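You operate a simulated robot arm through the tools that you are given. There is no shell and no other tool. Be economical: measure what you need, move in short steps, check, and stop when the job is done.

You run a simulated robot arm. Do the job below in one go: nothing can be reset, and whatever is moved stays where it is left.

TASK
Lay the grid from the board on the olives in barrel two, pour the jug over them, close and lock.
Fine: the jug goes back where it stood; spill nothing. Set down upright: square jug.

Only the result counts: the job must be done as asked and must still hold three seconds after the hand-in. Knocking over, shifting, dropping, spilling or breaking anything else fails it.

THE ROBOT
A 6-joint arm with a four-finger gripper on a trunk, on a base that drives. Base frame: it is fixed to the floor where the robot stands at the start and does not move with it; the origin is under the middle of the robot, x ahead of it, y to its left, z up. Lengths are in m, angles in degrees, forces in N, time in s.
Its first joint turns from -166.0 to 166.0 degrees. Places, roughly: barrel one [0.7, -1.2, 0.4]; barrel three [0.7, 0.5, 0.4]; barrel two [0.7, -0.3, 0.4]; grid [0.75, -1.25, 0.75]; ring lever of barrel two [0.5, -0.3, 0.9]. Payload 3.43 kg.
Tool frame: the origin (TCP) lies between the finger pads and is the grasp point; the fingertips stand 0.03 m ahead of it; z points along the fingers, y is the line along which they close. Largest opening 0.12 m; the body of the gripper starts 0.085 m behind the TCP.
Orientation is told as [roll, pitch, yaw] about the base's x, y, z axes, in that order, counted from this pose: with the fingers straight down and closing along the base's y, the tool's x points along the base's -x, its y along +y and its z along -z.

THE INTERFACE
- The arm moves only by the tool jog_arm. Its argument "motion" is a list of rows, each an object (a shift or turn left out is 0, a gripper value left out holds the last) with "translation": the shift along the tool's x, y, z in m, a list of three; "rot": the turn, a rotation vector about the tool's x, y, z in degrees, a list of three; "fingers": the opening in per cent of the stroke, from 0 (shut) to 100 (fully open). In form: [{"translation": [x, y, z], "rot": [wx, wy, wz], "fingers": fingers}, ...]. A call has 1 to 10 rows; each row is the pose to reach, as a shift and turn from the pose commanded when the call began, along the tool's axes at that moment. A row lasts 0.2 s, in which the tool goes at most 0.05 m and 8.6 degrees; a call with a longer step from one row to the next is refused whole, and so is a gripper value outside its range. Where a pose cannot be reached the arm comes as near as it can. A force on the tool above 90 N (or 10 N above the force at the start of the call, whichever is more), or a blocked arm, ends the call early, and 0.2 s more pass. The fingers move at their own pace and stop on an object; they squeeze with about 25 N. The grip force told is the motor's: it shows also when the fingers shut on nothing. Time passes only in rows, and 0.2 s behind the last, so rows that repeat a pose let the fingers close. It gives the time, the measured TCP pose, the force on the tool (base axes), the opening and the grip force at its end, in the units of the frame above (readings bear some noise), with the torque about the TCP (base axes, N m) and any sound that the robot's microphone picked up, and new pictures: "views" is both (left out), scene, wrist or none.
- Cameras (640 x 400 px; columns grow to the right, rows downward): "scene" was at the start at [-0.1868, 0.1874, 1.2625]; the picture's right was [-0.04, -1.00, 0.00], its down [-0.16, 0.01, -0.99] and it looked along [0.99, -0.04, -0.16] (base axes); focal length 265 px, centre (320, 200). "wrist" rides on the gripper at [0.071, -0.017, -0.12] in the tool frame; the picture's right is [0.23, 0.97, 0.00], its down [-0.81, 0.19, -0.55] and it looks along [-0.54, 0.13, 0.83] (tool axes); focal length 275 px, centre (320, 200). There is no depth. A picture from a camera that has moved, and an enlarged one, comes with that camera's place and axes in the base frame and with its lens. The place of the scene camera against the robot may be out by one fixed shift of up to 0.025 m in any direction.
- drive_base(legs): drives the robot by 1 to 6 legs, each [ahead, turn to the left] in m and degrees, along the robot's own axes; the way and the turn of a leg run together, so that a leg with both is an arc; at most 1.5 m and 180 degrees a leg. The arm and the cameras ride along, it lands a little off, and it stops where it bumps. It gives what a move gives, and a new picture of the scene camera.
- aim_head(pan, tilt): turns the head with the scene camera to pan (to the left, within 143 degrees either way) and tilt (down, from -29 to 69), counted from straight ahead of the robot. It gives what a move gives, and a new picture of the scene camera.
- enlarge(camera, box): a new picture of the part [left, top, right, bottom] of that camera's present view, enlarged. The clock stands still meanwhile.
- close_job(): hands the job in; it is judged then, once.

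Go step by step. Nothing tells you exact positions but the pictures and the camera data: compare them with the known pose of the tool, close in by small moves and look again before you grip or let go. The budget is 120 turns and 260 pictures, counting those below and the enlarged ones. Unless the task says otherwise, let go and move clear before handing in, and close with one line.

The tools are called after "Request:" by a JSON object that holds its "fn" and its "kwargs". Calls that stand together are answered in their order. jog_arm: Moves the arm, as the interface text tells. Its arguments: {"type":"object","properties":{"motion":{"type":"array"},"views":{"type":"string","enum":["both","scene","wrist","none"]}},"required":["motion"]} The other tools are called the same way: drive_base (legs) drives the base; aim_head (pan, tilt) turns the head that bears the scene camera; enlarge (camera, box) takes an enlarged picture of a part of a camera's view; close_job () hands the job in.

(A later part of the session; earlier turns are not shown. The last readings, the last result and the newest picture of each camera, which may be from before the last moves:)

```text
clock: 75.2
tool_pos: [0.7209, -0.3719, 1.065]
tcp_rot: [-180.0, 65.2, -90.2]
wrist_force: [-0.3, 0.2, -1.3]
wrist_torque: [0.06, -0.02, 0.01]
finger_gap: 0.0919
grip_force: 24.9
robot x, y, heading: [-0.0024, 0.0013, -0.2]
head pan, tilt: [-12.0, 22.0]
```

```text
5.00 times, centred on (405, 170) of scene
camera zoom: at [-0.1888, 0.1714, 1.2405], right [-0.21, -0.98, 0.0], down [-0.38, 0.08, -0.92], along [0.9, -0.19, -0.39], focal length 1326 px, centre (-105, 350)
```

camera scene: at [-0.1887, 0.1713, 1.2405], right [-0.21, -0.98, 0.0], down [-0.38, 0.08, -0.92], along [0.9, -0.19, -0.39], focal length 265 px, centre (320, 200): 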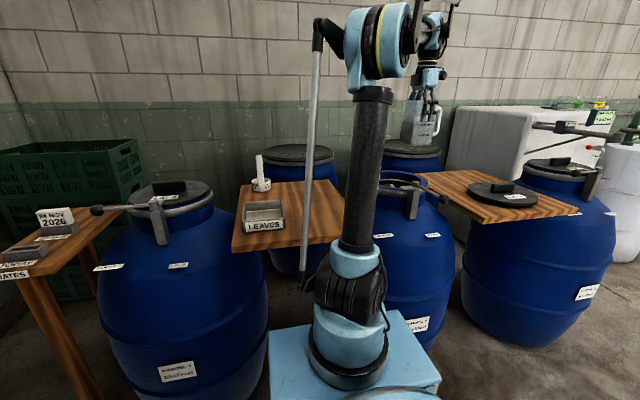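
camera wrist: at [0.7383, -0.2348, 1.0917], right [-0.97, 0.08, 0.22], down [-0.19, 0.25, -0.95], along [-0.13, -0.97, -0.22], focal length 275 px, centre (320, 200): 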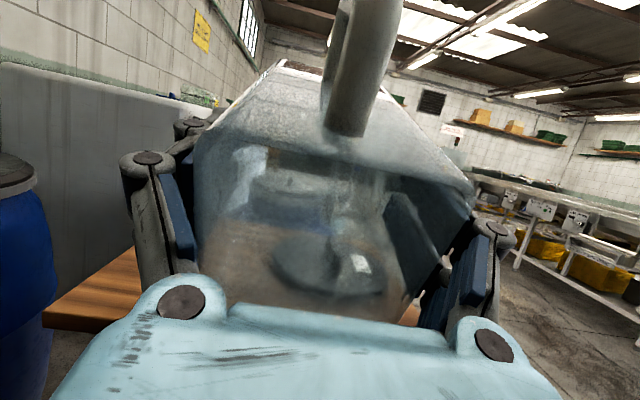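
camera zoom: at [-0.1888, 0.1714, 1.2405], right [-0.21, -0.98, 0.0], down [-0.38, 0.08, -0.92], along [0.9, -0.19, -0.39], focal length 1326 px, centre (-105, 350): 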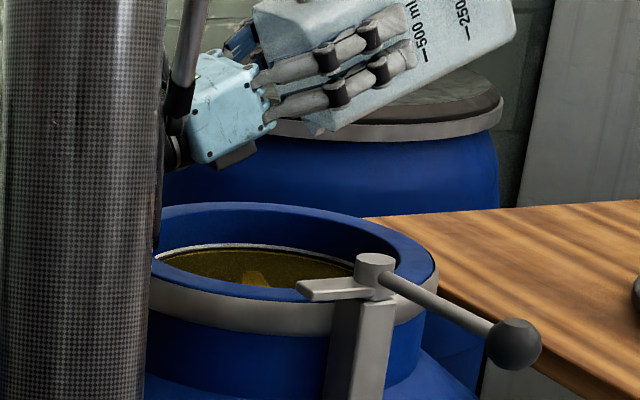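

The jug is empty and the brine stands at the white line. I'll bring it upright again, rising as it turns.

Request:
{"fn": "jog_arm", "kwargs": {"motion": [{"translation": [0.006, 0, 0.006], "rot": [0, -8.5, 0]}, {"translation": [0.012, 0, 0.012], "rot": [0, -17, 0]}, {"translation": [0.018, 0, 0.018], "rot": [0, -25.5, 0]}, {"translation": [0.024, 0, 0.024], "rot": [0, -34, 0]}, {"translation": [0.03, 0, 0.03], "rot": [0, -42.5, 0]}, {"translation": [0.036, 0, 0.036], "rot": [0, -51, 0]}, {"translation": [0.042, 0, 0.042], "rot": [0, -59.5, 0]}, {"translation": [0.048, 0, 0.048], "rot": [0, -68, 0]}, {"translation": [0.054, 0, 0.055], "rot": [0, -76.5, 0]}, {"translation": [0.06, 0, 0.061], "rot": [0, -85, 0]}], "views": "none"}}

Request:
{"fn": "jog_arm", "kwargs": {"motion": [{"rot": [0, -8.5, 0]}, {"rot": [0, -17, 0]}, {"rot": [0, -25, 0]}, {"rot": [0, -29.8, 0]}, {"rot": [0, -29.8, 0]}], "views": "wrist"}}

```text
clock: 77.4
tool_pos: [0.7226, -0.4028, 1.146]
tcp_rot: [0.1, 29.8, 90.0]
wrist_force: [0.4, 0.2, -0.7]
wrist_torque: [0.04, -0.01, 0.01]
finger_gap: 0.0915
grip_force: 24.9
robot x, y, heading: [0.0028, -0.0005, -0.1]
head pan, tilt: [-12.0, 22.0]
```

```text
clock: 78.6
tool_pos: [0.7219, -0.4033, 1.1443]
tcp_rot: [0.0, -0.1, 89.9]
wrist_force: [0.2, -0.1, -0.8]
wrist_torque: [0.0, 0.01, 0.0]
finger_gap: 0.0917
grip_force: 25.0
robot x, y, heading: [-0.0031, 0.0005, -0.2]
head pan, tilt: [-12.0, 22.0]
camera wrist: at [0.7383, -0.474, 1.2672], right [-0.97, -0.23, 0.0], down [-0.19, 0.81, 0.55], along [-0.13, 0.54, -0.83], focal length 275 px, centre (320, 200)
```

wrist: 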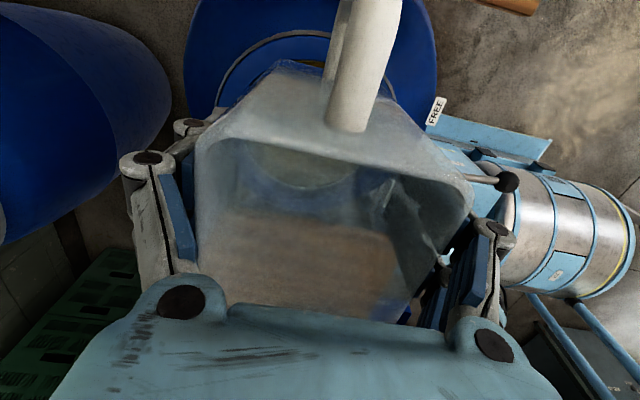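

The jug has not shifted in the grip. I'll carry it back over its place.

Request:
{"fn": "jog_arm", "kwargs": {"motion": [{"translation": [-0.0366, 0.018, 0], "rot": [0, 0, 8.5]}, {"translation": [-0.0732, 0.036, 0], "rot": [0, 0, 17]}, {"translation": [-0.1098, 0.054, 0], "rot": [0, 0, 25.5]}, {"translation": [-0.1464, 0.072, 0], "rot": [0, 0, 34]}, {"translation": [-0.183, 0.09, 0], "rot": [0, 0, 42.5]}, {"translation": [-0.2196, 0.108, 0], "rot": [0, 0, 51]}, {"translation": [-0.2562, 0.126, 0], "rot": [0, 0, 59.5]}, {"translation": [-0.2928, 0.144, 0], "rot": [0, 0, 68]}, {"translation": [-0.33, 0.162, 0], "rot": [0, 0, 76.5]}, {"translation": [-0.366, 0.18, 0], "rot": [0, 0, 85]}], "views": "none"}}

Request:
{"fn": "jog_arm", "kwargs": {"motion": [{"rot": [0, 0, 4.7]}, {"rot": [0, 0, 4.7]}, {"rot": [0, 0, 4.7]}], "views": "wrist"}}

```text
clock: 80.8
tool_pos: [0.5414, -0.0373, 1.1448]
tcp_rot: [0.0, 0.0, 4.8]
wrist_force: [0.6, -0.1, -1.5]
wrist_torque: [-0.01, 0.01, 0.03]
finger_gap: 0.0916
grip_force: 24.8
robot x, y, heading: [0.0047, 0.0006, -0.2]
head pan, tilt: [-12.0, 22.0]
```

```text
clock: 81.6
tool_pos: [0.5409, -0.0378, 1.1448]
tcp_rot: [0.0, 0.0, 0.1]
wrist_force: [-0.1, 0.4, -1.3]
wrist_torque: [-0.02, -0.03, 0.03]
finger_gap: 0.0919
grip_force: 25.3
robot x, y, heading: [0.0025, 0.0008, -0.2]
head pan, tilt: [-12.0, 22.0]
camera wrist: at [0.47, -0.054, 1.2669], right [-0.23, 0.97, 0.0], down [0.81, 0.19, 0.55], along [0.54, 0.13, -0.83], focal length 275 px, centre (320, 200)
```

wrist: 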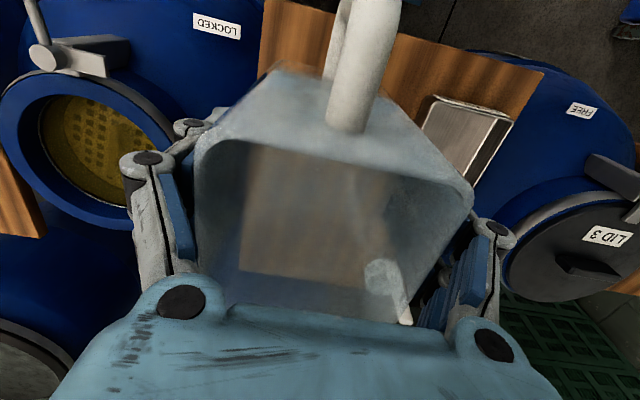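

I'm back over the jug's place. I'll lower to just above the board.

Request:
{"fn": "jog_arm", "kwargs": {"motion": [{"translation": [0, 0, 0.04]}, {"translation": [0, 0, 0.08]}, {"translation": [0, 0, 0.12]}, {"translation": [0, 0, 0.155]}, {"translation": [0, 0, 0.18]}, {"translation": [0, 0, 0.196]}, {"translation": [0, 0, 0.2]}, {"translation": [0, 0, 0.2]}], "views": "none"}}

Request:
{"fn": "jog_arm", "kwargs": {"motion": [{"translation": [0, 0, 0.002]}, {"translation": [0, 0, 0.004]}, {"translation": [0, 0, 0.006]}, {"translation": [0, 0, 0.006]}], "views": "none"}}

Request:
{"fn": "enlarge", "kwargs": {"camera": "scene", "box": [240, 100, 400, 240]}}

```text
clock: 83.4
tool_pos: [0.5407, -0.0349, 0.945]
tcp_rot: [0.0, 0.0, 0.3]
wrist_force: [0.1, -0.8, -0.5]
wrist_torque: [-0.02, 0.01, -0.02]
finger_gap: 0.0917
grip_force: 24.6
robot x, y, heading: [-0.0041, 0.0028, 0.1]
head pan, tilt: [-12.0, 22.0]
```

```text
clock: 84.4
tool_pos: [0.5408, -0.0358, 0.9392]
tcp_rot: [0.0, 0.1, 0.2]
wrist_force: [-0.5, -1.5, 6.7]
wrist_torque: [-0.21, 0.01, -0.02]
finger_gap: 0.0919
grip_force: 24.7
robot x, y, heading: [-0.0004, -0.0006, -0.0]
head pan, tilt: [-12.0, 22.0]
```

```text
2.86 times, centred on (320, 170) of scene
camera zoom: at [-0.1892, 0.1714, 1.2404], right [-0.21, -0.98, 0.0], down [-0.38, 0.08, -0.92], along [0.9, -0.19, -0.39], focal length 758 px, centre (320, 286)
```

zoom: 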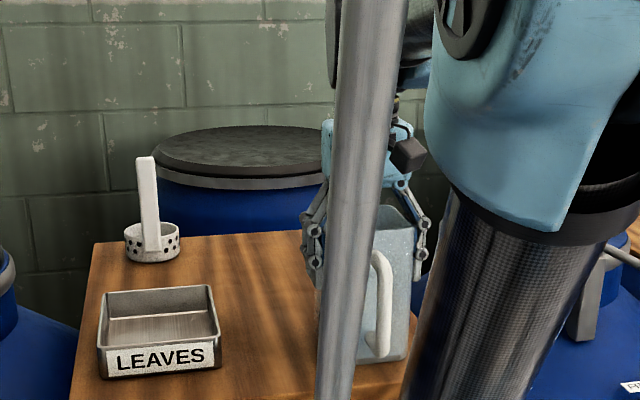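

The jug stands on the board (contact 6.7 N). I'll open the fingers and rise straight up.

Request:
{"fn": "jog_arm", "kwargs": {"motion": [{"translation": [0, 0, -0.0005], "fingers": 82}, {"translation": [0, 0, -0.0005], "fingers": 100}, {"translation": [0, 0, -0.0005], "fingers": 100}, {"translation": [0, 0, -0.04]}, {"translation": [0, 0, -0.085]}, {"translation": [0, 0, -0.13]}, {"translation": [0, 0, -0.175]}, {"translation": [0, 0, -0.22]}, {"translation": [0, 0, -0.26]}, {"translation": [0, 0, -0.3]}], "views": "wrist"}}

Request:
{"fn": "enlarge", "kwargs": {"camera": "wrist", "box": [0, 0, 400, 240]}}

```text
clock: 86.6
tool_pos: [0.5393, -0.038, 1.2399]
tcp_rot: [0.1, 0.0, 0.2]
wrist_force: [0.1, -0.3, 0.5]
wrist_torque: [-0.02, 0.0, -0.01]
finger_gap: 0.1198
grip_force: 0.0
robot x, y, heading: [0.0002, -0.0043, 0.0]
head pan, tilt: [-12.0, 22.0]
camera wrist: at [0.469, -0.0548, 1.3617], right [-0.23, 0.97, 0.0], down [0.81, 0.19, 0.55], along [0.54, 0.13, -0.83], focal length 275 px, centre (320, 200)
```

wrist: 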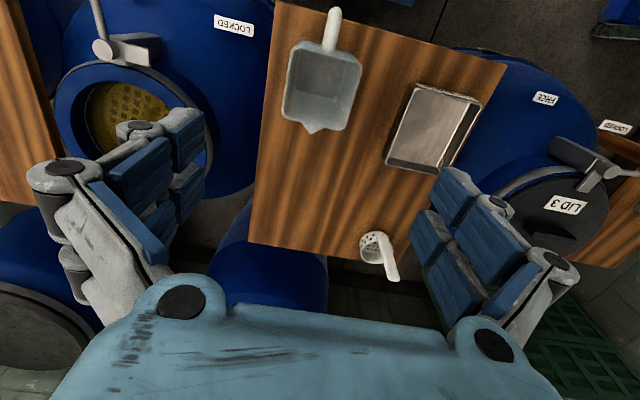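

```text
1.60 times, centred on (200, 120) of wrist
camera zoom: at [0.469, -0.0548, 1.3617], right [-0.23, 0.97, 0.0], down [0.81, 0.19, 0.55], along [0.54, 0.13, -0.83], focal length 440 px, centre (512, 328)
```

zoom: 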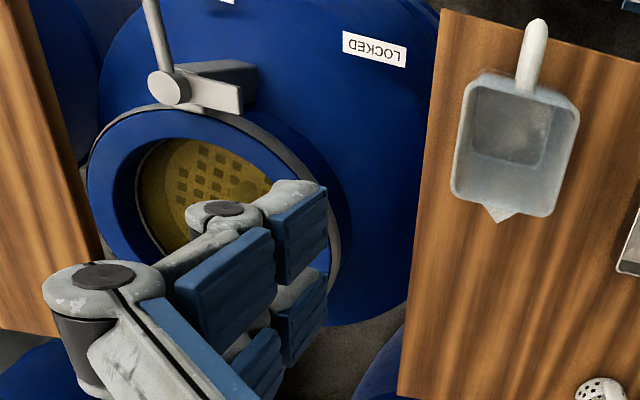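

The jug stands upright in its place, empty. Next is lid 2 on the right-hand board; I'll move over there and measure it.

Request:
{"fn": "jog_arm", "kwargs": {"motion": [{"translation": [0, -0.049, 0]}, {"translation": [0, -0.098, 0]}, {"translation": [0, -0.147, 0]}, {"translation": [0, -0.196, 0]}, {"translation": [0, -0.245, 0]}, {"translation": [0, -0.294, 0]}, {"translation": [0, -0.343, 0]}, {"translation": [0, -0.392, 0]}, {"translation": [0, -0.441, 0]}, {"translation": [0, -0.49, 0]}], "views": "wrist"}}

Request:
{"fn": "enlarge", "kwargs": {"camera": "wrist", "box": [80, 0, 480, 240]}}

```text
clock: 88.8
tool_pos: [0.5442, -0.5286, 1.2377]
tcp_rot: [0.0, 0.0, 0.3]
wrist_force: [-1.2, 0.2, 0.7]
wrist_torque: [-0.1, -0.05, 0.0]
finger_gap: 0.1201
grip_force: 0.1
robot x, y, heading: [0.0005, 0.0017, 0.0]
head pan, tilt: [-12.0, 22.0]
camera wrist: at [0.4722, -0.5452, 1.3607], right [-0.23, 0.97, 0.0], down [0.81, 0.2, 0.55], along [0.54, 0.13, -0.83], focal length 275 px, centre (320, 200)
```

wrist: 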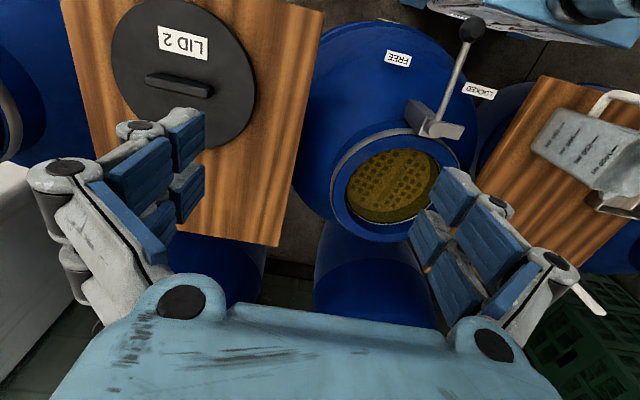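

```text
1.60 times, centred on (280, 120) of wrist
camera zoom: at [0.4722, -0.5452, 1.3607], right [-0.23, 0.97, 0.0], down [0.81, 0.2, 0.55], along [0.54, 0.13, -0.83], focal length 440 px, centre (384, 328)
```

zoom: 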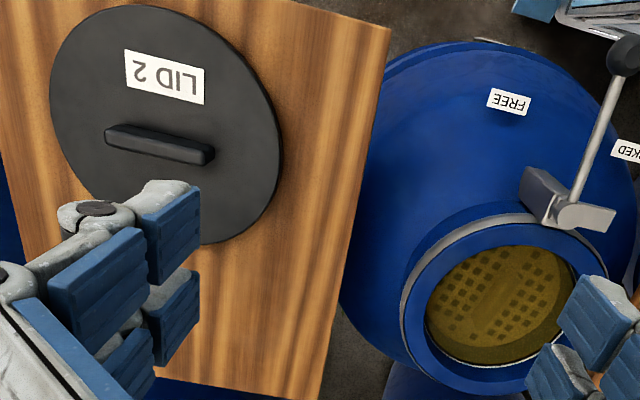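

Lid 2's bar handle is at about (0.620, -0.752), also along y, at the edge of the reach (0.975 m). I'll try the approach from here with the tool turned 90°.

Request:
{"fn": "jog_arm", "kwargs": {"motion": [{"translation": [-0.0076, -0.022, 0.01], "rot": [0, 0, 8.5]}, {"translation": [-0.0152, -0.044, 0.02], "rot": [0, 0, 17]}, {"translation": [-0.0228, -0.066, 0.035], "rot": [0, 0, 25.5]}, {"translation": [-0.03, -0.088, 0.05], "rot": [0, 0, 34]}, {"translation": [-0.038, -0.11, 0.07], "rot": [0, 0, 42.5]}, {"translation": [-0.0456, -0.132, 0.09], "rot": [0, 0, 51]}, {"translation": [-0.053, -0.154, 0.11], "rot": [0, 0, 59.5]}, {"translation": [-0.061, -0.176, 0.13], "rot": [0, 0, 68]}, {"translation": [-0.068, -0.2, 0.15], "rot": [0, 0, 76.5]}, {"translation": [-0.076, -0.222, 0.17], "rot": [0, 0, 85]}], "views": "wrist"}}

Request:
{"fn": "enlarge", "kwargs": {"camera": "wrist", "box": [140, 0, 500, 260]}}

```text
clock: 91.0
tool_pos: [0.6197, -0.7506, 1.0703]
tcp_rot: [0.0, 0.0, -85.0]
wrist_force: [-0.6, -0.4, 0.5]
wrist_torque: [-0.06, -0.06, 0.01]
finger_gap: 0.1197
grip_force: 0.1
robot x, y, heading: [-0.0002, 0.0033, 0.0]
head pan, tilt: [-12.0, 22.0]
camera wrist: at [0.5969, -0.68, 1.1918], right [0.95, 0.31, 0.0], down [0.26, -0.79, 0.55], along [0.17, -0.52, -0.83], focal length 275 px, centre (320, 200)
```

wrist: 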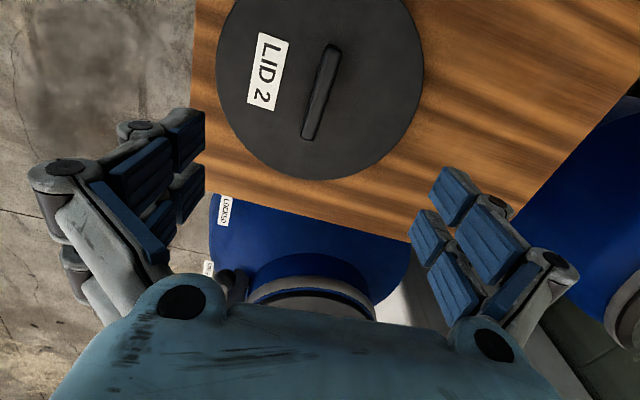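

```text
1.54 times, centred on (320, 130) of wrist
camera zoom: at [0.5969, -0.68, 1.1918], right [0.95, 0.31, 0.0], down [0.26, -0.79, 0.55], along [0.17, -0.52, -0.83], focal length 424 px, centre (320, 308)
```

zoom: 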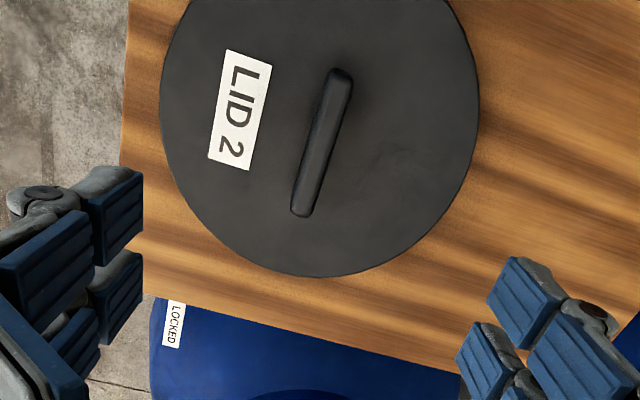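

The pose is reachable, and the handle centre refines to (0.617, -0.743). I'll align and come down partway.

Request:
{"fn": "jog_arm", "kwargs": {"motion": [{"translation": [0.006, -0.0025, 0.03], "rot": [0, 0, 5], "fingers": 60}, {"translation": [0.006, -0.0025, 0.06], "rot": [0, 0, 5]}, {"translation": [0.006, -0.0025, 0.09], "rot": [0, 0, 5]}, {"translation": [0.006, -0.0025, 0.12], "rot": [0, 0, 5]}, {"translation": [0.006, -0.0025, 0.12], "rot": [0, 0, 5]}], "views": "wrist"}}

Request:
{"fn": "enlarge", "kwargs": {"camera": "scene", "box": [440, 120, 560, 240]}}

```text
clock: 92.2
tool_pos: [0.6175, -0.7446, 0.9483]
tcp_rot: [0.0, 0.0, -89.8]
wrist_force: [0.2, 0.4, -0.3]
wrist_torque: [-0.01, -0.02, -0.01]
finger_gap: 0.0721
grip_force: 0.0
robot x, y, heading: [0.0025, 0.003, 0.4]
head pan, tilt: [-12.0, 22.0]
camera wrist: at [0.6, -0.6729, 1.0707], right [0.97, 0.23, 0.0], down [0.19, -0.81, 0.55], along [0.13, -0.54, -0.83], focal length 275 px, centre (320, 200)
```

wrist: 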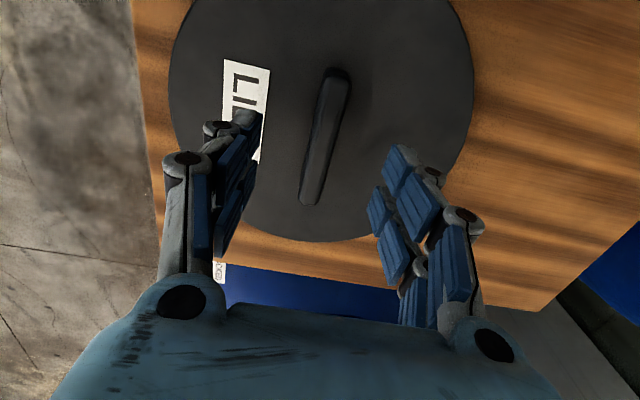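

```text
3.33 times, centred on (500, 180) of scene
camera zoom: at [-0.1889, 0.1714, 1.2405], right [-0.21, -0.98, 0.0], down [-0.38, 0.08, -0.92], along [0.9, -0.19, -0.39], focal length 884 px, centre (-280, 267)
```

zoom: 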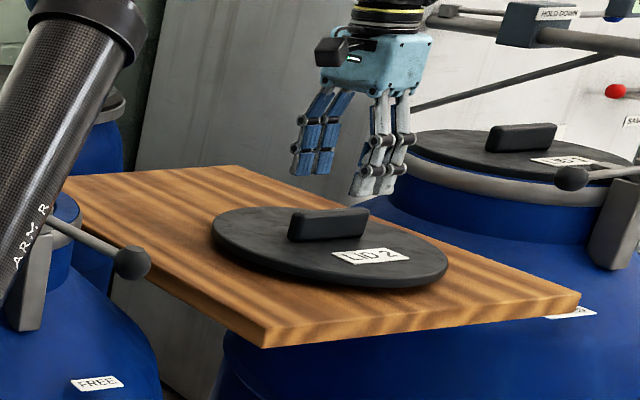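

The handle sits between the fingers. I'll make a small correction, descend to z 0.892, and close.

Request:
{"fn": "jog_arm", "kwargs": {"motion": [{"translation": [-0.004, 0.003, 0.02]}, {"translation": [-0.004, 0.003, 0.04]}, {"translation": [-0.004, 0.003, 0.05]}, {"translation": [-0.004, 0.003, 0.056]}, {"translation": [-0.004, 0.003, 0.056]}], "views": "wrist"}}

Request:
{"fn": "enlarge", "kwargs": {"camera": "scene", "box": [440, 120, 560, 240]}}

```text
clock: 93.4
tool_pos: [0.6178, -0.7457, 0.8921]
tcp_rot: [0.0, -0.1, -89.7]
wrist_force: [-0.2, -1.0, 0.2]
wrist_torque: [-0.01, 0.0, 0.04]
finger_gap: 0.0718
grip_force: 0.1
robot x, y, heading: [0.0009, 0.0025, 0.1]
head pan, tilt: [-12.0, 22.0]
camera wrist: at [0.602, -0.6752, 1.015], right [0.97, 0.23, 0.0], down [0.19, -0.81, 0.55], along [0.13, -0.54, -0.83], focal length 275 px, centre (320, 200)
```

wrist: 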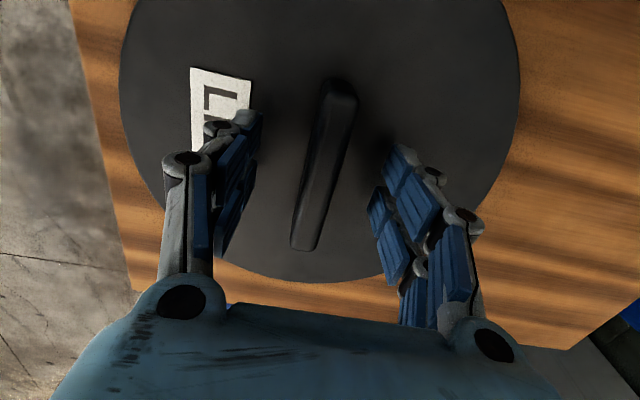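

```text
3.33 times, centred on (500, 180) of scene
camera zoom: at [-0.1889, 0.1713, 1.2405], right [-0.21, -0.98, 0.0], down [-0.38, 0.08, -0.92], along [0.9, -0.19, -0.39], focal length 884 px, centre (-280, 267)
```

zoom: 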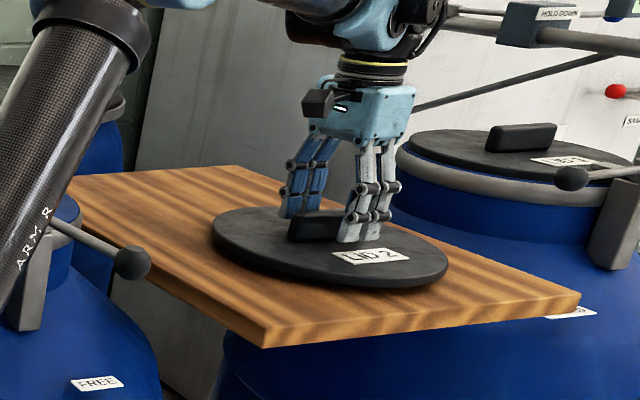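

Request:
{"fn": "jog_arm", "kwargs": {"motion": [{"translation": [-0.002, 0.001, 0.006]}, {"translation": [-0.002, 0.001, 0.012]}, {"translation": [-0.002, 0.001, 0.012], "fingers": 0}, {"translation": [-0.002, 0.001, 0.012], "fingers": 0}, {"translation": [-0.002, 0.001, 0.012], "fingers": 0}, {"translation": [-0.002, 0.001, 0.012], "fingers": 0}], "views": "none"}}

Request:
{"fn": "jog_arm", "kwargs": {"motion": [{"translation": [0, 0, -0.01], "fingers": 0}, {"translation": [0, 0, -0.03], "fingers": 0}, {"translation": [0, 0, -0.06], "fingers": 0}, {"translation": [0, 0, -0.06], "fingers": 0}], "views": "wrist"}}

Request:
{"fn": "enlarge", "kwargs": {"camera": "scene", "box": [440, 120, 560, 240]}}

```text
clock: 94.8
tool_pos: [0.6197, -0.7492, 0.8837]
tcp_rot: [0.0, -0.1, -89.7]
wrist_force: [-5.4, -1.0, 26.5]
wrist_torque: [0.17, 0.23, 0.22]
finger_gap: 0.018
grip_force: 25.4
robot x, y, heading: [0.003, 0.003, -0.2]
head pan, tilt: [-12.0, 22.0]
```

```text
clock: 95.8
tool_pos: [0.62, -0.7489, 0.9418]
tcp_rot: [0.0, -0.1, -89.8]
wrist_force: [0.6, -0.9, -3.6]
wrist_torque: [0.01, -0.01, -0.01]
finger_gap: 0.018
grip_force: 24.4
robot x, y, heading: [0.0035, 0.0013, -0.1]
head pan, tilt: [-12.0, 22.0]
camera wrist: at [0.6028, -0.6769, 1.0631], right [0.97, 0.23, 0.0], down [0.19, -0.81, 0.55], along [0.13, -0.54, -0.83], focal length 275 px, centre (320, 200)
```

wrist: 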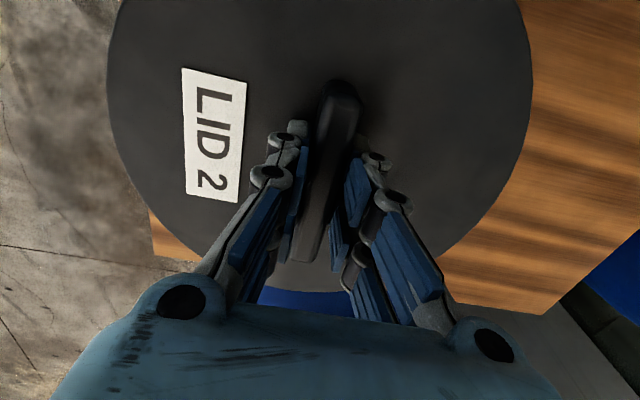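

```text
3.33 times, centred on (500, 180) of scene
camera zoom: at [-0.1888, 0.1712, 1.2405], right [-0.21, -0.98, 0.0], down [-0.38, 0.08, -0.92], along [0.9, -0.19, -0.39], focal length 884 px, centre (-280, 267)
```

zoom: 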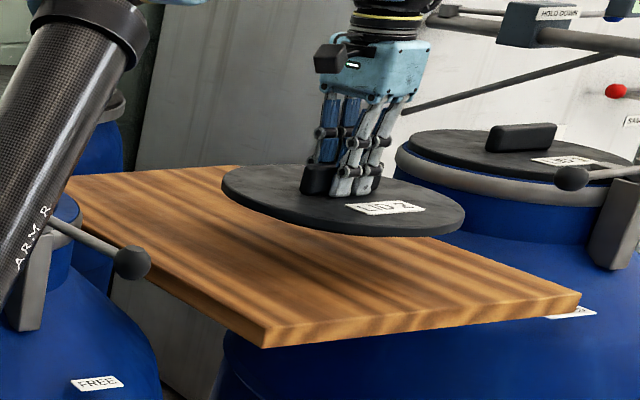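

Lid 2 is held level by its bar. I'll raise it and carry it over barrel two's centre (0.7215, -0.331).

Request:
{"fn": "jog_arm", "kwargs": {"motion": [{"translation": [0, 0, -0.04]}, {"translation": [0, 0, -0.08]}, {"translation": [0, 0, -0.12]}, {"translation": [0, 0, -0.12]}], "views": "none"}}

Request:
{"fn": "jog_arm", "kwargs": {"motion": [{"translation": [0.042, 0.012, 0]}, {"translation": [0.084, 0.024, 0]}, {"translation": [0.126, 0.036, 0]}, {"translation": [0.168, 0.048, 0]}, {"translation": [0.21, 0.06, 0]}, {"translation": [0.252, 0.072, 0]}, {"translation": [0.294, 0.082, 0]}, {"translation": [0.336, 0.09, 0]}, {"translation": [0.378, 0.097, 0]}, {"translation": [0.418, 0.1015, 0]}], "views": "wrist"}}

Request:
{"fn": "enlarge", "kwargs": {"camera": "scene", "box": [340, 100, 480, 230]}}

```text
clock: 96.8
tool_pos: [0.6213, -0.7501, 1.0614]
tcp_rot: [0.0, 0.0, -89.9]
wrist_force: [-0.1, 0.1, -2.6]
wrist_torque: [0.03, 0.02, 0.02]
finger_gap: 0.0178
grip_force: 24.7
robot x, y, heading: [0.0012, -0.0011, 0.0]
head pan, tilt: [-12.0, 22.0]
```

```text
clock: 99.0
tool_pos: [0.7231, -0.3296, 1.0609]
tcp_rot: [-0.1, 0.1, -89.8]
wrist_force: [0.9, -0.4, -3.1]
wrist_torque: [0.03, 0.0, -0.03]
finger_gap: 0.0181
grip_force: 25.5
robot x, y, heading: [0.003, -0.0005, -0.3]
head pan, tilt: [-12.0, 22.0]
camera wrist: at [0.7048, -0.258, 1.183], right [0.97, 0.23, 0.0], down [0.19, -0.81, 0.55], along [0.13, -0.54, -0.83], focal length 275 px, centre (320, 200)
```

wrist: 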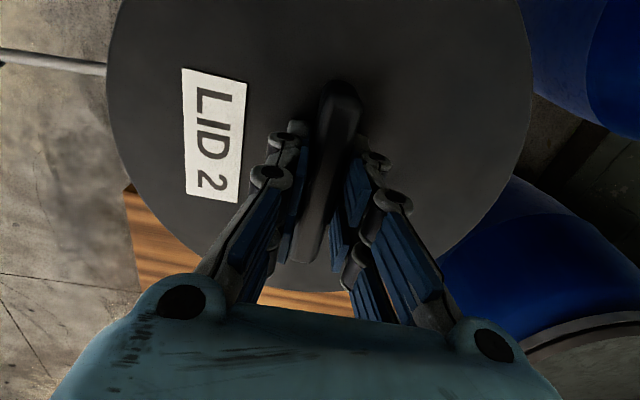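

```text
3.08 times, centred on (410, 165) of scene
camera zoom: at [-0.1887, 0.1713, 1.2405], right [-0.21, -0.98, 0.0], down [-0.38, 0.08, -0.92], along [0.9, -0.19, -0.39], focal length 816 px, centre (43, 308)
```

zoom: 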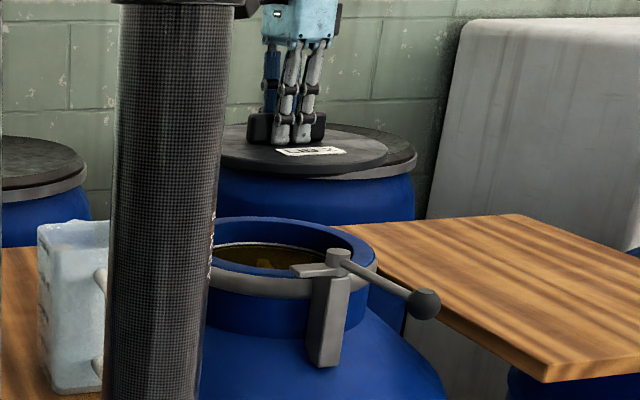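

The lid hovers over the mouth. I'll lower to about 3 cm above the rim and compare outlines.

Request:
{"fn": "jog_arm", "kwargs": {"motion": [{"translation": [-0.001, -0.001, 0.03]}, {"translation": [-0.001, -0.001, 0.06]}, {"translation": [-0.001, -0.001, 0.075]}, {"translation": [-0.001, -0.001, 0.075]}], "views": "wrist"}}

Request:
{"fn": "enlarge", "kwargs": {"camera": "wrist", "box": [0, 0, 320, 300]}}

Request:
{"fn": "enlarge", "kwargs": {"camera": "scene", "box": [360, 130, 460, 220]}}

```text
clock: 100.0
tool_pos: [0.7208, -0.3327, 0.9857]
tcp_rot: [-0.1, 0.0, -89.8]
wrist_force: [0.2, 1.3, -2.9]
wrist_torque: [-0.02, 0.02, 0.01]
finger_gap: 0.0181
grip_force: 25.1
robot x, y, heading: [-0.0014, 0.0005, 0.1]
head pan, tilt: [-12.0, 22.0]
camera wrist: at [0.7047, -0.261, 1.1084], right [0.97, 0.23, 0.0], down [0.19, -0.81, 0.55], along [0.13, -0.54, -0.83], focal length 275 px, centre (320, 200)
```

wrist: 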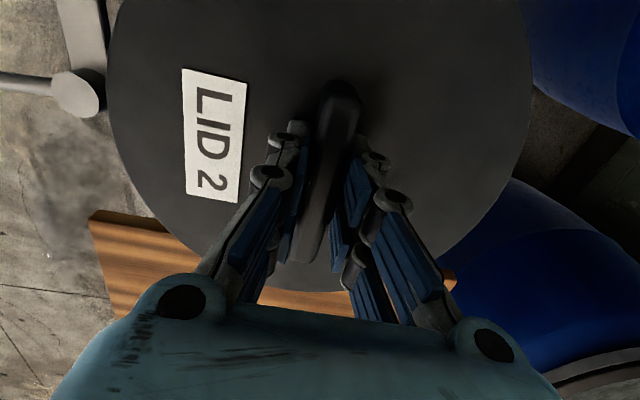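

```text
1.33 times, centred on (160, 150) of wrist
camera zoom: at [0.7047, -0.261, 1.1084], right [0.97, 0.23, 0.0], down [0.19, -0.81, 0.55], along [0.13, -0.54, -0.83], focal length 367 px, centre (533, 267)
```

zoom: 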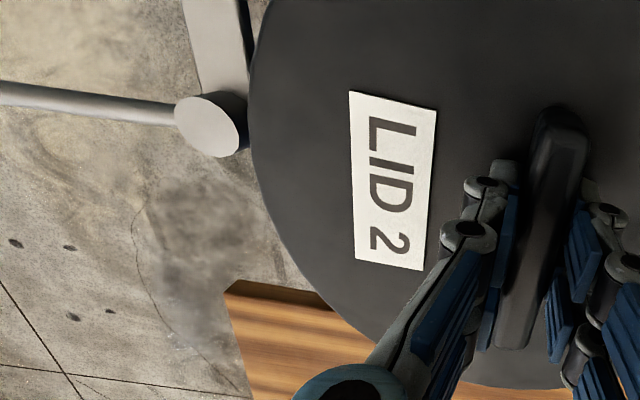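

```text
4.44 times, centred on (410, 175) of scene
camera zoom: at [-0.1888, 0.1714, 1.2405], right [-0.21, -0.98, 0.0], down [-0.38, 0.08, -0.92], along [0.9, -0.19, -0.39], focal length 1178 px, centre (-80, 311)
```

zoom: 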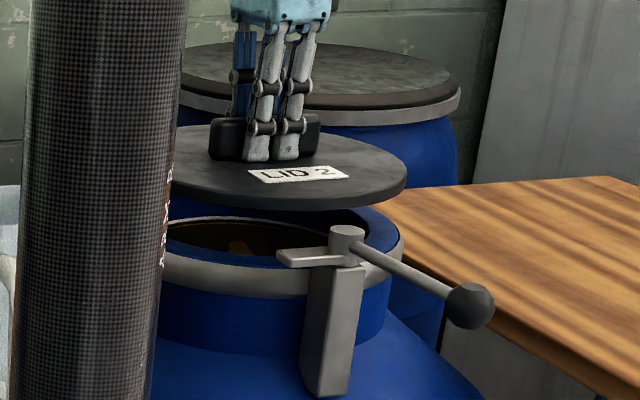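

The lever's pivot clears the lid edge. I'll lower in fine steps until the lid seats.

Request:
{"fn": "jog_arm", "kwargs": {"motion": [{"translation": [0.0015, 0.0005, 0.004]}, {"translation": [0.0015, 0.0005, 0.008]}, {"translation": [0.0015, 0.0005, 0.012]}, {"translation": [0.0015, 0.0005, 0.016]}, {"translation": [0.0015, 0.0005, 0.016]}], "views": "none"}}

Request:
{"fn": "enlarge", "kwargs": {"camera": "scene", "box": [360, 130, 460, 220]}}

```text
clock: 101.2
tool_pos: [0.7215, -0.3314, 0.9701]
tcp_rot: [0.1, 0.0, -89.8]
wrist_force: [-0.6, -0.7, -3.9]
wrist_torque: [-0.01, 0.01, -0.01]
finger_gap: 0.0178
grip_force: 24.8
robot x, y, heading: [-0.001, 0.0014, 0.0]
head pan, tilt: [-12.0, 22.0]
```

```text
4.44 times, centred on (410, 175) of scene
camera zoom: at [-0.1888, 0.1714, 1.2405], right [-0.21, -0.98, 0.0], down [-0.38, 0.08, -0.92], along [0.9, -0.19, -0.39], focal length 1178 px, centre (-80, 311)
```

zoom: 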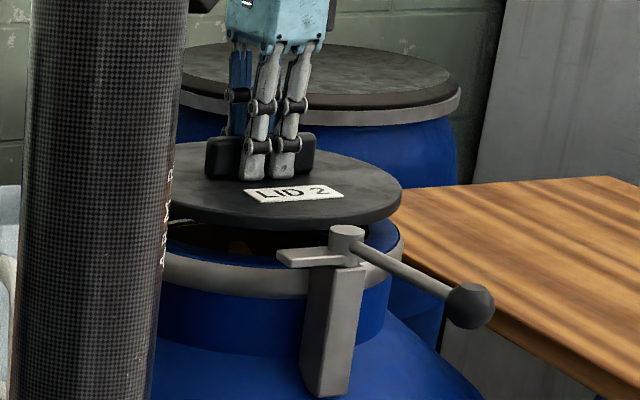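

Request:
{"fn": "jog_arm", "kwargs": {"motion": [{"translation": [0, 0, 0.004]}, {"translation": [0, 0, 0.008]}, {"translation": [0, 0, 0.012]}, {"translation": [0, 0, 0.012]}], "views": "none"}}

Request:
{"fn": "enlarge", "kwargs": {"camera": "scene", "box": [360, 130, 460, 220]}}

Request:
{"fn": "enlarge", "kwargs": {"camera": "wrist", "box": [0, 0, 640, 330]}}

```text
clock: 102.2
tool_pos: [0.7217, -0.3304, 0.9593]
tcp_rot: [0.0, 0.1, -89.7]
wrist_force: [-0.4, 0.6, -3.8]
wrist_torque: [0.0, -0.06, 0.0]
finger_gap: 0.018
grip_force: 25.3
robot x, y, heading: [0.0024, 0.0021, 0.3]
head pan, tilt: [-12.0, 22.0]
```

```text
4.44 times, centred on (410, 175) of scene
camera zoom: at [-0.1888, 0.1714, 1.2405], right [-0.21, -0.98, 0.0], down [-0.38, 0.08, -0.92], along [0.9, -0.19, -0.39], focal length 1178 px, centre (-80, 311)
```

zoom: 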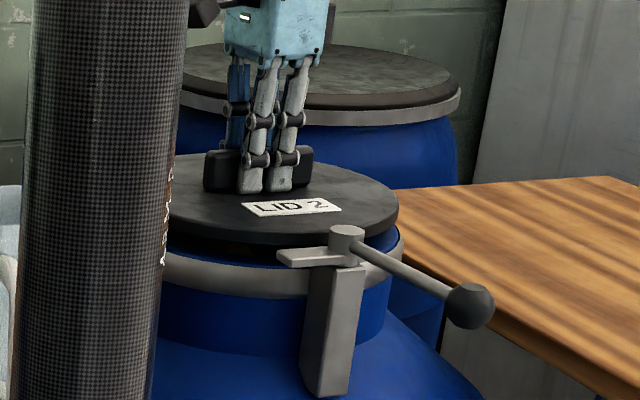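

```text
1.00 times, centred on (320, 165) of wrist (not enlarged: the box is as wide or as high as the picture)
camera zoom: at [0.7041, -0.2582, 1.0802], right [0.97, 0.23, 0.0], down [0.19, -0.81, 0.55], along [0.13, -0.54, -0.83], focal length 275 px, centre (320, 235)
```

zoom: 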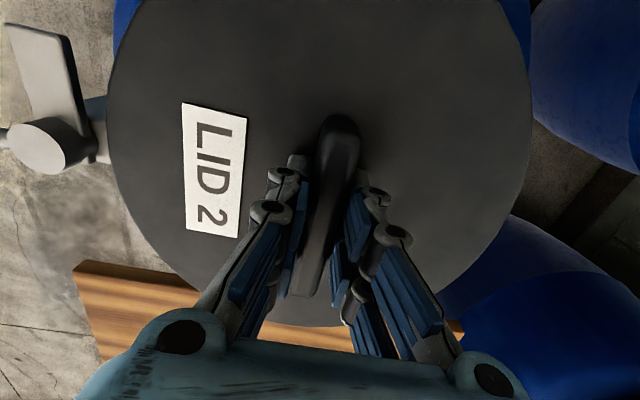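

Request:
{"fn": "jog_arm", "kwargs": {"motion": [{"translation": [0, 0, 0.003]}, {"translation": [0, 0, 0.006]}, {"translation": [0, 0, 0.008]}, {"translation": [0, 0, 0.008]}], "views": "none"}}

Request:
{"fn": "enlarge", "kwargs": {"camera": "scene", "box": [360, 130, 460, 220]}}

Request:
{"fn": "enlarge", "kwargs": {"camera": "wrist", "box": [0, 0, 639, 330]}}

```text
clock: 103.2
tool_pos: [0.7202, -0.3304, 0.9515]
tcp_rot: [0.0, 0.0, -89.8]
wrist_force: [-0.4, -0.9, -3.6]
wrist_torque: [0.01, 0.04, -0.01]
finger_gap: 0.0178
grip_force: 25.1
robot x, y, heading: [0.0004, -0.0009, -0.1]
head pan, tilt: [-12.0, 22.0]
```

```text
4.44 times, centred on (410, 175) of scene
camera zoom: at [-0.1888, 0.1714, 1.2405], right [-0.21, -0.98, 0.0], down [-0.38, 0.08, -0.92], along [0.9, -0.19, -0.39], focal length 1178 px, centre (-80, 311)
```

zoom: 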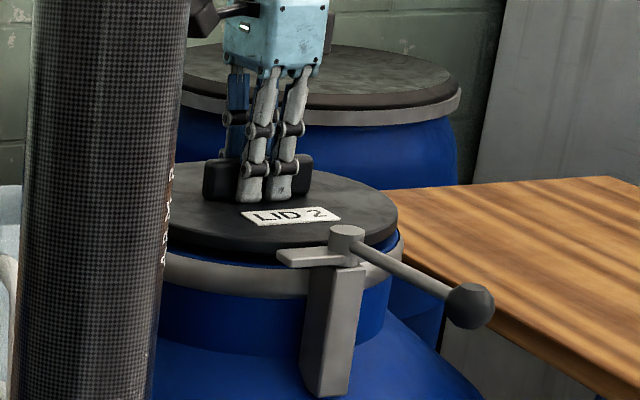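

```text
1.00 times, centred on (320, 165) of wrist (not enlarged: the box is as wide or as high as the picture)
camera zoom: at [0.7038, -0.2584, 1.0723], right [0.97, 0.23, 0.0], down [0.19, -0.81, 0.55], along [0.13, -0.54, -0.83], focal length 276 px, centre (320, 235)
```

zoom: 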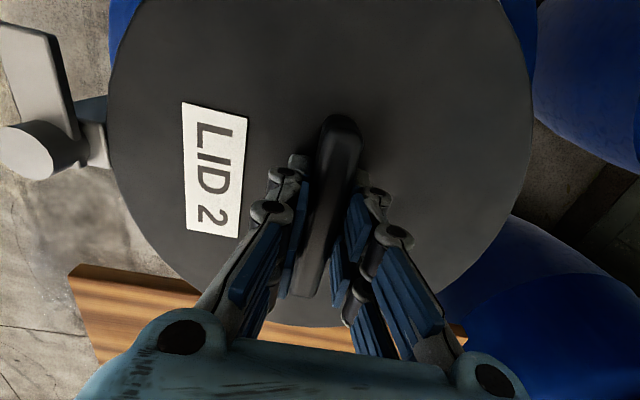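

Request:
{"fn": "jog_arm", "kwargs": {"motion": [{"translation": [0, 0, 0.0025]}, {"translation": [0, 0, 0.005]}, {"translation": [0, 0, 0.005]}], "views": "none"}}

Request:
{"fn": "enlarge", "kwargs": {"camera": "scene", "box": [375, 160, 435, 210]}}

```text
clock: 104.0
tool_pos: [0.7219, -0.331, 0.9451]
tcp_rot: [0.0, 0.0, -89.8]
wrist_force: [-0.4, 0.5, -2.5]
wrist_torque: [-0.03, 0.03, -0.03]
finger_gap: 0.0177
grip_force: 24.9
robot x, y, heading: [-0.0003, 0.0015, 0.1]
head pan, tilt: [-12.0, 22.0]
```

```text
8.00 times, centred on (405, 185) of scene
camera zoom: at [-0.1888, 0.1714, 1.2405], right [-0.21, -0.98, 0.0], down [-0.38, 0.08, -0.92], along [0.9, -0.19, -0.39], focal length 2121 px, centre (-360, 320)
```

zoom: 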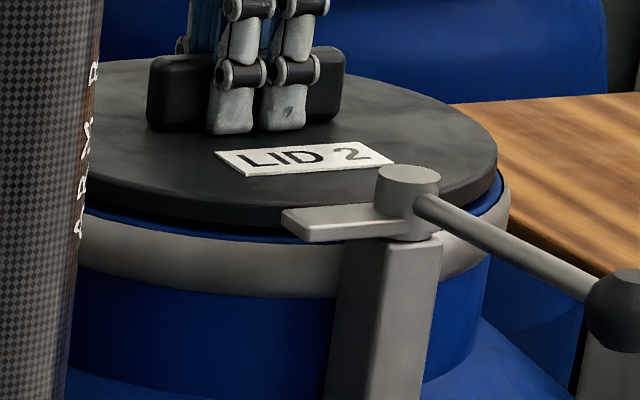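

Only a few millimetres remain. I'll lower on with the force in view.

Request:
{"fn": "jog_arm", "kwargs": {"motion": [{"translation": [0, 0, 0.0015]}, {"translation": [0, 0, 0.003]}, {"translation": [0, 0, 0.003]}], "views": "none"}}

Request:
{"fn": "enlarge", "kwargs": {"camera": "scene", "box": [375, 160, 435, 210]}}

```text
clock: 104.8
tool_pos: [0.7219, -0.3308, 0.9424]
tcp_rot: [-0.1, 0.0, -89.9]
wrist_force: [-0.7, -0.1, -3.7]
wrist_torque: [0.0, 0.0, 0.05]
finger_gap: 0.0178
grip_force: 24.7
robot x, y, heading: [0.0033, 0.003, -0.2]
head pan, tilt: [-12.0, 22.0]
```

```text
8.00 times, centred on (405, 185) of scene
camera zoom: at [-0.1888, 0.1714, 1.2405], right [-0.21, -0.98, 0.0], down [-0.38, 0.08, -0.92], along [0.9, -0.19, -0.39], focal length 2121 px, centre (-360, 320)
```

zoom: 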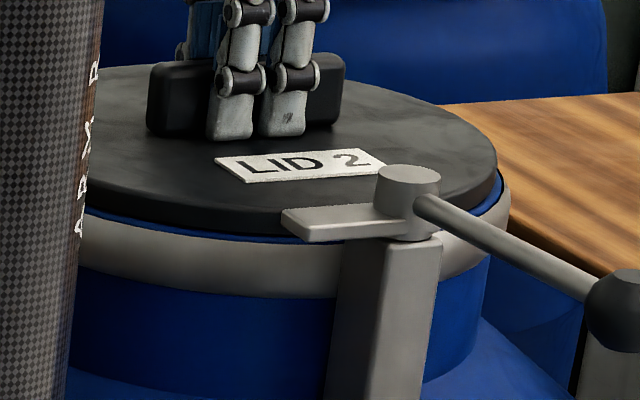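

Request:
{"fn": "jog_arm", "kwargs": {"motion": [{"translation": [0, 0, 0.0015]}, {"translation": [0, 0, 0.003]}, {"translation": [0, 0, 0.003]}], "views": "none"}}

```text
clock: 105.6
tool_pos: [0.7215, -0.3309, 0.9398]
tcp_rot: [0.1, -0.2, -89.8]
wrist_force: [15.0, -8.3, 54.5]
wrist_torque: [0.07, -0.32, -0.02]
finger_gap: 0.018
grip_force: 25.2
robot x, y, heading: [0.0012, 0.0047, -0.1]
head pan, tilt: [-12.0, 22.0]
```

The lid is in contact (54 N). I'll ease off a millimetre and look at how it sits.

Request:
{"fn": "jog_arm", "kwargs": {"motion": [{"translation": [0, 0, -0.0012]}, {"translation": [0, 0, -0.0012]}], "views": "wrist"}}

Request:
{"fn": "enlarge", "kwargs": {"camera": "scene", "box": [375, 160, 435, 210]}}

```text
clock: 106.2
tool_pos: [0.7209, -0.329, 0.9404]
tcp_rot: [0.0, -0.1, -89.8]
wrist_force: [6.7, -9.6, 34.1]
wrist_torque: [-0.98, -0.17, 0.03]
finger_gap: 0.0181
grip_force: 25.2
robot x, y, heading: [-0.0, -0.0004, -0.3]
head pan, tilt: [-12.0, 22.0]
camera wrist: at [0.7032, -0.2575, 1.0628], right [0.97, 0.23, 0.0], down [0.19, -0.81, 0.55], along [0.13, -0.54, -0.83], focal length 275 px, centre (320, 200)
```

wrist: 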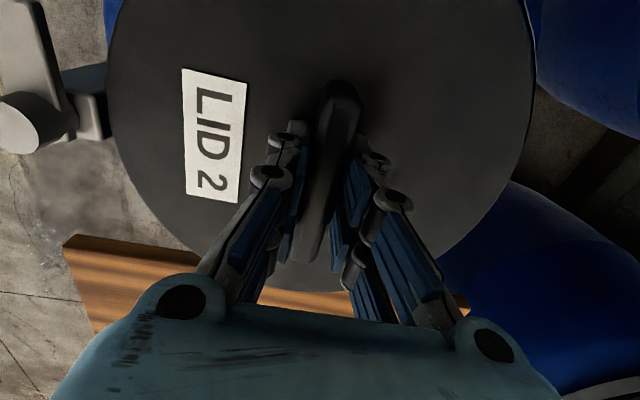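

```text
8.00 times, centred on (405, 185) of scene
camera zoom: at [-0.1897, 0.1716, 1.2403], right [-0.21, -0.98, 0.0], down [-0.38, 0.08, -0.92], along [0.9, -0.19, -0.39], focal length 2121 px, centre (-360, 320)
```

zoom: 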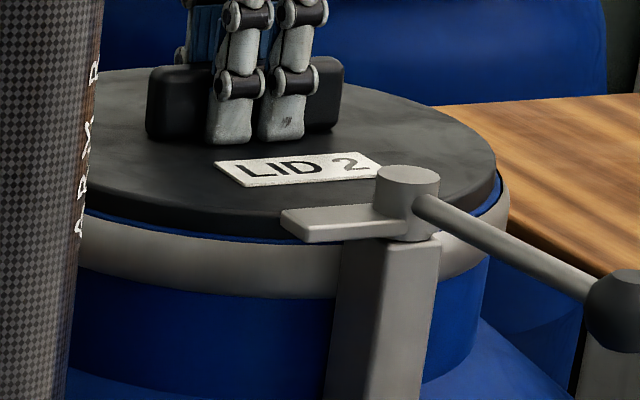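

The lid sits flat on the rim. I'll release it and rise.

Request:
{"fn": "jog_arm", "kwargs": {"motion": [{"translation": [0, 0, -0.0005], "fingers": 40}, {"translation": [0, 0, -0.0005], "fingers": 40}, {"translation": [0, 0, -0.02], "fingers": 40}, {"translation": [0, 0, -0.06]}, {"translation": [0, 0, -0.11]}, {"translation": [0, 0, -0.16]}, {"translation": [0, 0, -0.21]}, {"translation": [0, 0, -0.21]}], "views": "wrist"}}

Request:
{"fn": "enlarge", "kwargs": {"camera": "wrist", "box": [120, 0, 480, 240]}}

Request:
{"fn": "enlarge", "kwargs": {"camera": "scene", "box": [360, 140, 460, 220]}}

```text
clock: 108.0
tool_pos: [0.7223, -0.3288, 1.1519]
tcp_rot: [0.1, 0.0, -89.9]
wrist_force: [0.6, 0.7, 0.4]
wrist_torque: [-0.03, 0.0, -0.02]
finger_gap: 0.0481
grip_force: 0.1
robot x, y, heading: [0.0008, 0.0018, 0.1]
head pan, tilt: [-12.0, 22.0]
camera wrist: at [0.7041, -0.2572, 1.2736], right [0.97, 0.23, 0.0], down [0.19, -0.81, 0.55], along [0.13, -0.54, -0.83], focal length 275 px, centre (320, 200)
```

wrist: 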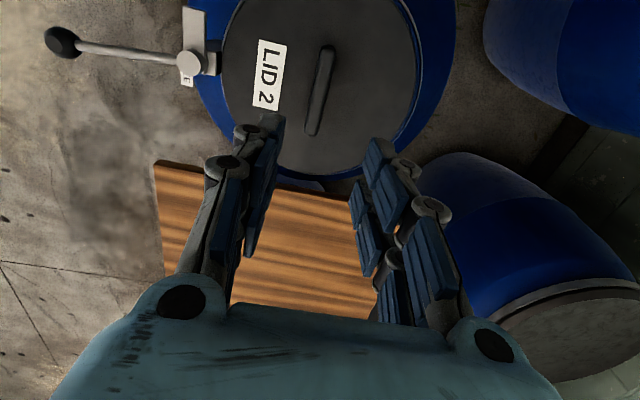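

```text
1.67 times, centred on (300, 120) of wrist
camera zoom: at [0.7041, -0.2572, 1.2736], right [0.97, 0.23, 0.0], down [0.19, -0.81, 0.55], along [0.13, -0.54, -0.83], focal length 459 px, centre (353, 333)
```

zoom: 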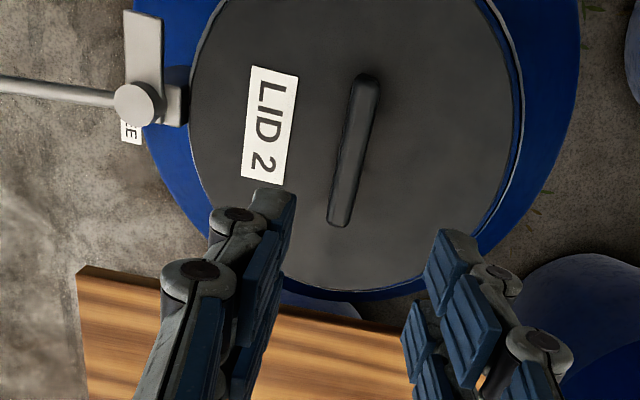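

```text
5.00 times, centred on (410, 180) of scene
camera zoom: at [-0.1889, 0.1714, 1.2405], right [-0.21, -0.98, 0.0], down [-0.38, 0.08, -0.92], along [0.9, -0.19, -0.39], focal length 1326 px, centre (-130, 300)
```

zoom: 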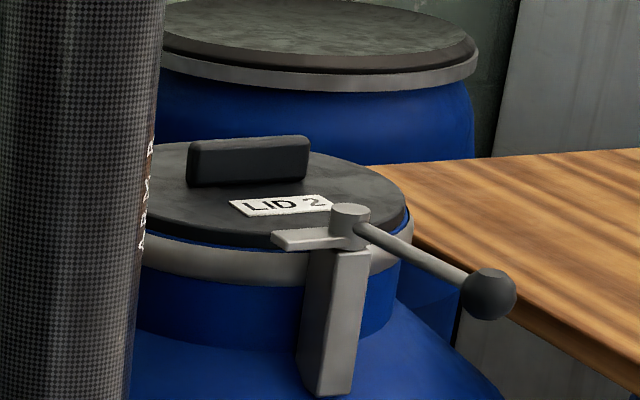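

Lid 2 is on, centred within about 2 mm. The lever now points at the robot (FREE), knob near (0.44, -0.345), and barrel three shows that locked means along +y. I'll move above the lever, turning the tool to yaw 0.

Request:
{"fn": "jog_arm", "kwargs": {"motion": [{"translation": [-0.001, -0.028, -0.01], "rot": [0, 0, -8.5]}, {"translation": [-0.002, -0.056, -0.02], "rot": [0, 0, -17]}, {"translation": [-0.003, -0.084, -0.03], "rot": [0, 0, -25.5]}, {"translation": [-0.004, -0.112, -0.04], "rot": [0, 0, -34]}, {"translation": [-0.005, -0.14, -0.05], "rot": [0, 0, -42.5]}, {"translation": [-0.006, -0.168, -0.05], "rot": [0, 0, -51]}, {"translation": [-0.007, -0.196, -0.05], "rot": [0, 0, -59.5]}, {"translation": [-0.008, -0.224, -0.05], "rot": [0, 0, -68]}, {"translation": [-0.009, -0.252, -0.05], "rot": [0, 0, -76.5]}, {"translation": [-0.01, -0.27, -0.05], "rot": [0, 0, -85]}], "views": "wrist"}}

Request:
{"fn": "enlarge", "kwargs": {"camera": "wrist", "box": [160, 0, 480, 220]}}

```text
clock: 110.2
tool_pos: [0.4516, -0.3402, 1.2003]
tcp_rot: [0.1, 0.0, -4.7]
wrist_force: [1.6, -0.3, 0.2]
wrist_torque: [0.03, -0.01, -0.02]
finger_gap: 0.0481
grip_force: 0.0
robot x, y, heading: [-0.0013, 0.0013, -0.2]
head pan, tilt: [-12.0, 22.0]
camera wrist: at [0.3787, -0.3517, 1.3222], right [-0.15, 0.99, 0.0], down [0.82, 0.12, 0.55], along [0.55, 0.08, -0.83], focal length 275 px, centre (320, 200)
```

wrist: 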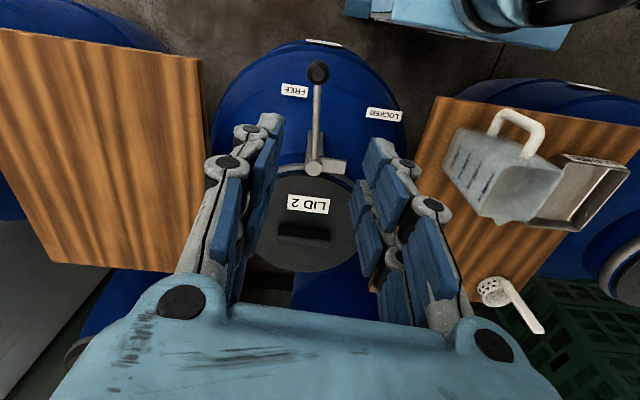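

```text
1.82 times, centred on (320, 110) of wrist
camera zoom: at [0.3787, -0.3517, 1.3222], right [-0.15, 0.99, 0.0], down [0.82, 0.12, 0.55], along [0.55, 0.08, -0.83], focal length 500 px, centre (320, 364)
```

zoom: 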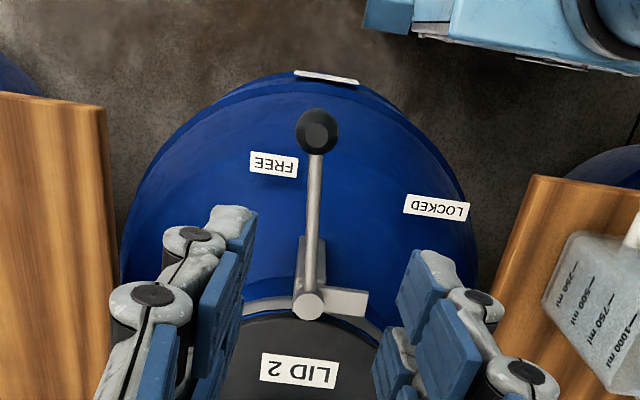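

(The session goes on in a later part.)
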